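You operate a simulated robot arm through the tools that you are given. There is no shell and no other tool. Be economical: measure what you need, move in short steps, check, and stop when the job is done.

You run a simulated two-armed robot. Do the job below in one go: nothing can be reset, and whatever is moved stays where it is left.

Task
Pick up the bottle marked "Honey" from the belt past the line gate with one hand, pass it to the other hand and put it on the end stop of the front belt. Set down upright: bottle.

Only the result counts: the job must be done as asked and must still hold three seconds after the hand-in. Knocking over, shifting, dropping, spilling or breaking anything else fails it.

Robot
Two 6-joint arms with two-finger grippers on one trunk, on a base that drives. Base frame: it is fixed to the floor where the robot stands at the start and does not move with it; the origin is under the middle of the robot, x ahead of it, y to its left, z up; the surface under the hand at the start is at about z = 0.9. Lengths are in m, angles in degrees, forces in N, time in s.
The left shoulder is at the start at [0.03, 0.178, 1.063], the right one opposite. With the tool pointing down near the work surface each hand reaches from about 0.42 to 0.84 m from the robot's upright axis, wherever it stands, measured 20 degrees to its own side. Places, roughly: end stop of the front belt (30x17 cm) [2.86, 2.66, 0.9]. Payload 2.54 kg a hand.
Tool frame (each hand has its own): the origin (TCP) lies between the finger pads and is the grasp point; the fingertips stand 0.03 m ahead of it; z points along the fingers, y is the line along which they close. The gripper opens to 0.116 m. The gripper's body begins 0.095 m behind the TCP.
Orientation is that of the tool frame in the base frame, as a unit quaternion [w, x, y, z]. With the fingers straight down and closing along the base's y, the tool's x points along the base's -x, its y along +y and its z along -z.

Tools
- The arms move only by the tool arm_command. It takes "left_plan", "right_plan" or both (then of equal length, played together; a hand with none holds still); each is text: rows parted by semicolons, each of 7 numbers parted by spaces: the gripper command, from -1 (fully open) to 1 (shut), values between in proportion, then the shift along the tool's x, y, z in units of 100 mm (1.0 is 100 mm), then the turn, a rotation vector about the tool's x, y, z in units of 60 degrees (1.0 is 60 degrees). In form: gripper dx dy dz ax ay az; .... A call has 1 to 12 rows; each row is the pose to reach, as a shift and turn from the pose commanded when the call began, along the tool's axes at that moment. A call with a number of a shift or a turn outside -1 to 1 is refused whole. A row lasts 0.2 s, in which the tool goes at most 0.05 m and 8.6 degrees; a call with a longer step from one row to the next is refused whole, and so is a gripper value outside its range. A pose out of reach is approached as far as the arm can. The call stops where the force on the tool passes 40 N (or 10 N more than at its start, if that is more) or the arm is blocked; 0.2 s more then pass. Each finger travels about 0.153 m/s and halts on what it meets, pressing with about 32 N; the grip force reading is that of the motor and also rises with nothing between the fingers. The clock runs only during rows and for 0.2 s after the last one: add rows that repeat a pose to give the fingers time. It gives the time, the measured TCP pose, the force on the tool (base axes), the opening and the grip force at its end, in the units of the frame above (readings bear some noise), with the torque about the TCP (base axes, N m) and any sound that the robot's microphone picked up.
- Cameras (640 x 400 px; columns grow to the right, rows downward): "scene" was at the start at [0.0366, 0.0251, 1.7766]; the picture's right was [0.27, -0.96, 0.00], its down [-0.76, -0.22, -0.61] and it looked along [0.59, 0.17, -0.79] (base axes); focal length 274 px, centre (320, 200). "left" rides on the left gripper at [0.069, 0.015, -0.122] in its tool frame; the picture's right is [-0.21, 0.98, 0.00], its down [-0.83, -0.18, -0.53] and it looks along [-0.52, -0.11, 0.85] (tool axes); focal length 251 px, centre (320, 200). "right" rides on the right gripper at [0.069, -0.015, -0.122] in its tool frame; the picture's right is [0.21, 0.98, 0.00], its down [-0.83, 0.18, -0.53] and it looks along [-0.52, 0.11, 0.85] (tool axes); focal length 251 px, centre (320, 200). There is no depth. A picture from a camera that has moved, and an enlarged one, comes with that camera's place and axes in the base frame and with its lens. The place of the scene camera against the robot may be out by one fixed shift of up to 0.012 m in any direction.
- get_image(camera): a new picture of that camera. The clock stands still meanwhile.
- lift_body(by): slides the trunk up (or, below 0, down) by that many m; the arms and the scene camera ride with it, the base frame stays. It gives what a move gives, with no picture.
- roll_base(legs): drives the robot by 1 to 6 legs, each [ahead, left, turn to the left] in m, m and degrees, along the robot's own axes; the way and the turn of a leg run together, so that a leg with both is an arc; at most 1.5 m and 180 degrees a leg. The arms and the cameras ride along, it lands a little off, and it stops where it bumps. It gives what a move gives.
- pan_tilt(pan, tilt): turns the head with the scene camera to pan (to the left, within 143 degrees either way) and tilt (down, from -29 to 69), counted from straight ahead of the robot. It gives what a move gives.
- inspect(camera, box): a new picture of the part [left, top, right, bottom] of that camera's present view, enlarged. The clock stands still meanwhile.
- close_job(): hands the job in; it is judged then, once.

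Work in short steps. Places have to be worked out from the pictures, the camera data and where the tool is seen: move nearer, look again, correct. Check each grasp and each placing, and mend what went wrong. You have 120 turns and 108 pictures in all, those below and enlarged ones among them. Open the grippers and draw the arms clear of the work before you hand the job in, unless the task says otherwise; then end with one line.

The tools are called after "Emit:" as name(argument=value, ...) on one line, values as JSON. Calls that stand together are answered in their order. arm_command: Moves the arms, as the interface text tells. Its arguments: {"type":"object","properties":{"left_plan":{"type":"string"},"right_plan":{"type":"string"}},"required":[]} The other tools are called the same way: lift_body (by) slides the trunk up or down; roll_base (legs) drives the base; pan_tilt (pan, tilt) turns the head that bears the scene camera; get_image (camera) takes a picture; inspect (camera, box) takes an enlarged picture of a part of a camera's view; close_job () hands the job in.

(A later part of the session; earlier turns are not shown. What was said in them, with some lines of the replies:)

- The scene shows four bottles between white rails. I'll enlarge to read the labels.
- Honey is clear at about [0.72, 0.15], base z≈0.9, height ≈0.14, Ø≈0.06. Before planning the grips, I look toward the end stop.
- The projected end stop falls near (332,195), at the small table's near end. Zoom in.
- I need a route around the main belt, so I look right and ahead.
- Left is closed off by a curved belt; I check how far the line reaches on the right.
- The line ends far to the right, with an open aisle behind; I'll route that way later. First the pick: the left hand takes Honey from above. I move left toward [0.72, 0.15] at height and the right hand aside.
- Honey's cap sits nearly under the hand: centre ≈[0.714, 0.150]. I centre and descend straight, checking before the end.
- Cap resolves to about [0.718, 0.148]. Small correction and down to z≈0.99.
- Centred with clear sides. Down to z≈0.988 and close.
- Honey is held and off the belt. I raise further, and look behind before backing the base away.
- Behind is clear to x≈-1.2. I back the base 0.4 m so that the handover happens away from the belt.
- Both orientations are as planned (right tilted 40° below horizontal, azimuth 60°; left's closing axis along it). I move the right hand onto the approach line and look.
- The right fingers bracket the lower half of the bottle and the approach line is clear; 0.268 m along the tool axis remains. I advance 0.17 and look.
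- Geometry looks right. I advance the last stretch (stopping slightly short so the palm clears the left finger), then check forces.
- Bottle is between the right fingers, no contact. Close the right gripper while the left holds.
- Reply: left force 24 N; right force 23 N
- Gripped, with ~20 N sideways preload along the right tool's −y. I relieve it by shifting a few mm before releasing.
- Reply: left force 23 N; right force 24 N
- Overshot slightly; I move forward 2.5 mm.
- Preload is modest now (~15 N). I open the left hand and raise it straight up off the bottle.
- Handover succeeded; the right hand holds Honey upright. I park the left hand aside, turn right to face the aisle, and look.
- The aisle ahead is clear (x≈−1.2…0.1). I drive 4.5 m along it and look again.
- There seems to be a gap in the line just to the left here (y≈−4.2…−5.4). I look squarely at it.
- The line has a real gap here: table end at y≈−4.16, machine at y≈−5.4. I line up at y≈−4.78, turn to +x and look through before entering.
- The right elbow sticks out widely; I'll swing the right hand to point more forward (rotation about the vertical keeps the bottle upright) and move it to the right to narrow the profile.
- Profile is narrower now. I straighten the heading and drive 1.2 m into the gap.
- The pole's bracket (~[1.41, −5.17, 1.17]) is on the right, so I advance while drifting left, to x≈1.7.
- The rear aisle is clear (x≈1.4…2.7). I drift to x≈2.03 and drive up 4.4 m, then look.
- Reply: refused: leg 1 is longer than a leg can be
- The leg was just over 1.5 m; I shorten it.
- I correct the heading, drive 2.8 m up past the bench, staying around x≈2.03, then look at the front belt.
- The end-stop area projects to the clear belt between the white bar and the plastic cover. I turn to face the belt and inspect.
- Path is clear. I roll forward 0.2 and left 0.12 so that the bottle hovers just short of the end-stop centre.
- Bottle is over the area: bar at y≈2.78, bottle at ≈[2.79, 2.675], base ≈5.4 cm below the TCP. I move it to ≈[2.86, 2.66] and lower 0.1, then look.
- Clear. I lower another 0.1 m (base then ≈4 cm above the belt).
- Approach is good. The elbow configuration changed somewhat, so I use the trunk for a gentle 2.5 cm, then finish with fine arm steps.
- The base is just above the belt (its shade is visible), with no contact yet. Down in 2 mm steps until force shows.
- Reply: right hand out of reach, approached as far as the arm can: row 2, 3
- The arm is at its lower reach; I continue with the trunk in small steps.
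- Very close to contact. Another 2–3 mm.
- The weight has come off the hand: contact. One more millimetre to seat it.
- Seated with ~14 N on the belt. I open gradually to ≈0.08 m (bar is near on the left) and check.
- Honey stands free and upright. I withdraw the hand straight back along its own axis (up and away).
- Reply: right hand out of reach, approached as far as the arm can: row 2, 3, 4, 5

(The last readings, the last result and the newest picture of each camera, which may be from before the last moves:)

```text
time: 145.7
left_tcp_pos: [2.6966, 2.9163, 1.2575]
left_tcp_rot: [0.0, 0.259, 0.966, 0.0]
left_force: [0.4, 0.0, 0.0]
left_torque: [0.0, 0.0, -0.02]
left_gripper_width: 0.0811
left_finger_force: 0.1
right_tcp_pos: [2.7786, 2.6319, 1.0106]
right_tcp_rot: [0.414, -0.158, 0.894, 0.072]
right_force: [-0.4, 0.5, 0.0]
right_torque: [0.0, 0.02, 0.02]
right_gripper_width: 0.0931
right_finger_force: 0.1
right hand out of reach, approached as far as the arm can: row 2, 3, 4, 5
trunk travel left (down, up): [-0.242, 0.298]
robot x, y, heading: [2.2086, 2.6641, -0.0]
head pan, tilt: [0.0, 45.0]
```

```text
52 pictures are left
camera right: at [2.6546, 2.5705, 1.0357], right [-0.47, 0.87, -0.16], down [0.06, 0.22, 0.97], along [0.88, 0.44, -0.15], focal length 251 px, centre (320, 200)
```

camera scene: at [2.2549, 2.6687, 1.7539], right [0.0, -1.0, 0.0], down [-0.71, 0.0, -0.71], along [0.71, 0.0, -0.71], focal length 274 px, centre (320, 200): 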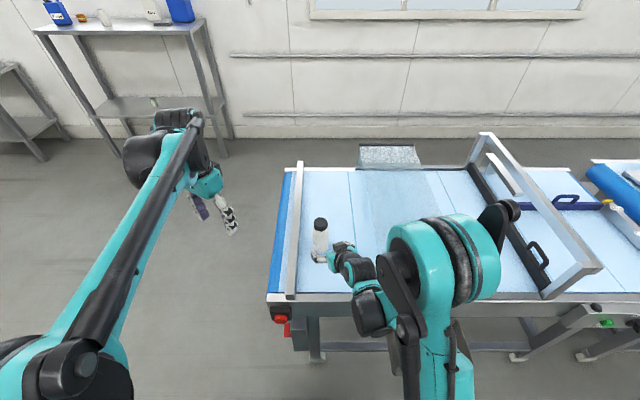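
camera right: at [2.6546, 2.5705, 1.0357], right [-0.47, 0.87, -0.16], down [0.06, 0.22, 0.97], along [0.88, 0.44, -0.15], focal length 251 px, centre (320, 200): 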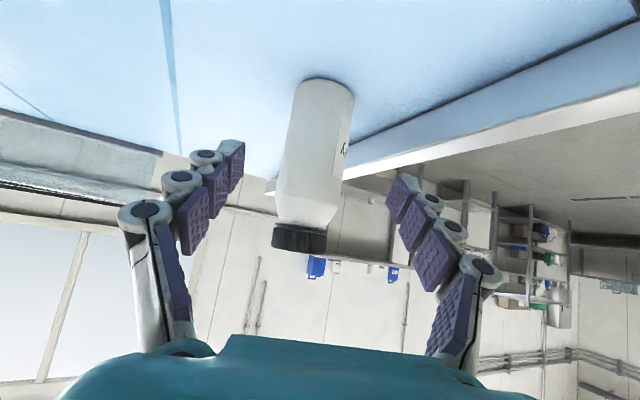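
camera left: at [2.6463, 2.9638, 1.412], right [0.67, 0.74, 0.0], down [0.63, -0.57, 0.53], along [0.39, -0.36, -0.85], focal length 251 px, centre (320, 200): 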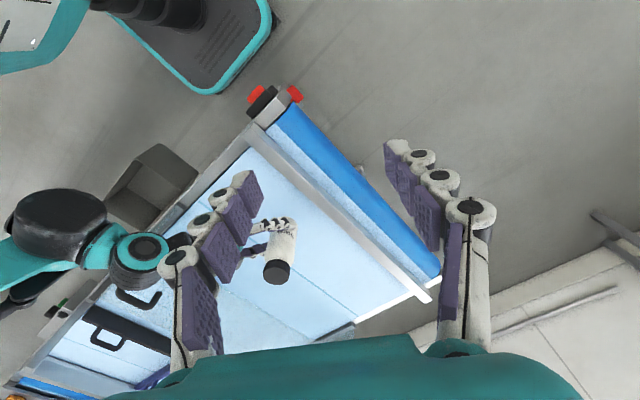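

The bottle is upright and the hand is clear of it. I back the base away 0.35 m and verify.

Emit:
roll_base(legs=[[-0.35, 0, 0]])

Emit:
get_image(camera="scene")

Emit:
inspect(camera="scene", box=[260, 120, 400, 240])

```text
time: 148.0
left_tcp_pos: [2.3435, 2.9167, 1.2575]
left_tcp_rot: [0.0, 0.257, 0.966, 0.0]
left_force: [-0.5, -0.7, -0.9]
left_torque: [-0.01, -0.02, 0.01]
left_gripper_width: 0.0811
left_finger_force: 0.1
right_tcp_pos: [2.4265, 2.634, 1.0093]
right_tcp_rot: [0.414, -0.159, 0.894, 0.072]
right_force: [-0.3, 0.1, 0.0]
right_torque: [0.0, -0.02, -0.01]
right_gripper_width: 0.0927
right_finger_force: 0.2
trunk travel left (down, up): [-0.242, 0.298]
robot x, y, heading: [1.8604, 2.6614, 0.1]
head pan, tilt: [0.0, 45.0]
```

```text
51 pictures are left
camera scene: at [1.902, 2.6686, 1.7539], right [0.0, -1.0, 0.0], down [-0.71, 0.0, -0.71], along [0.71, 0.0, -0.71], focal length 274 px, centre (320, 200)
```

scene: 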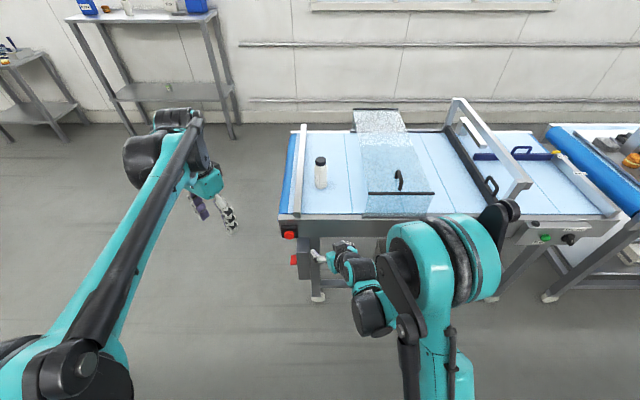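

```text
3.33 times, centred on (330, 180) of scene
camera zoom: at [1.902, 2.6686, 1.7539], right [0.0, -1.0, 0.0], down [-0.71, 0.0, -0.71], along [0.71, 0.0, -0.71], focal length 913 px, centre (287, 267)
```

zoom: 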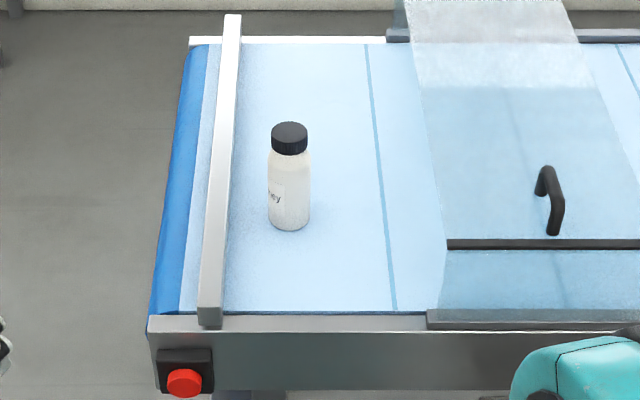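

Honey stands upright in the end-stop area at ≈[2.86, 2.66]. I open both grippers fully and hand in.

Emit:
arm_command(left_plan="-1 0 0 0 0 0 0; -1 0 0 0 0 0 0", right_plan="-1 0 0 0 0 0 0; -1 0 0 0 0 0 0")

Emit:
close_job()

```text
time: 148.6
left_tcp_pos: [2.3455, 2.9166, 1.2567]
left_tcp_rot: [0.0, 0.258, 0.966, -0.001]
left_force: [-0.3, -0.4, 0.5]
left_torque: [0.04, -0.05, 0.02]
left_gripper_width: 0.116
left_finger_force: 0.0
right_tcp_pos: [2.4272, 2.6332, 1.0099]
right_tcp_rot: [0.414, -0.158, 0.893, 0.072]
right_force: [0.5, -1.6, -0.3]
right_torque: [-0.01, 0.04, 0.01]
right_gripper_width: 0.1162
right_finger_force: 0.1
trunk travel left (down, up): [-0.242, 0.298]
robot x, y, heading: [1.8552, 2.6628, 0.3]
head pan, tilt: [0.0, 45.0]
```

```text
The job is handed in.
```

The left hand picked up the Honey bottle and passed it to the right hand, which set it upright on the front belt's end stop at about [2.86, 2.66]; I saw nothing else disturbed, and the job is handed in.
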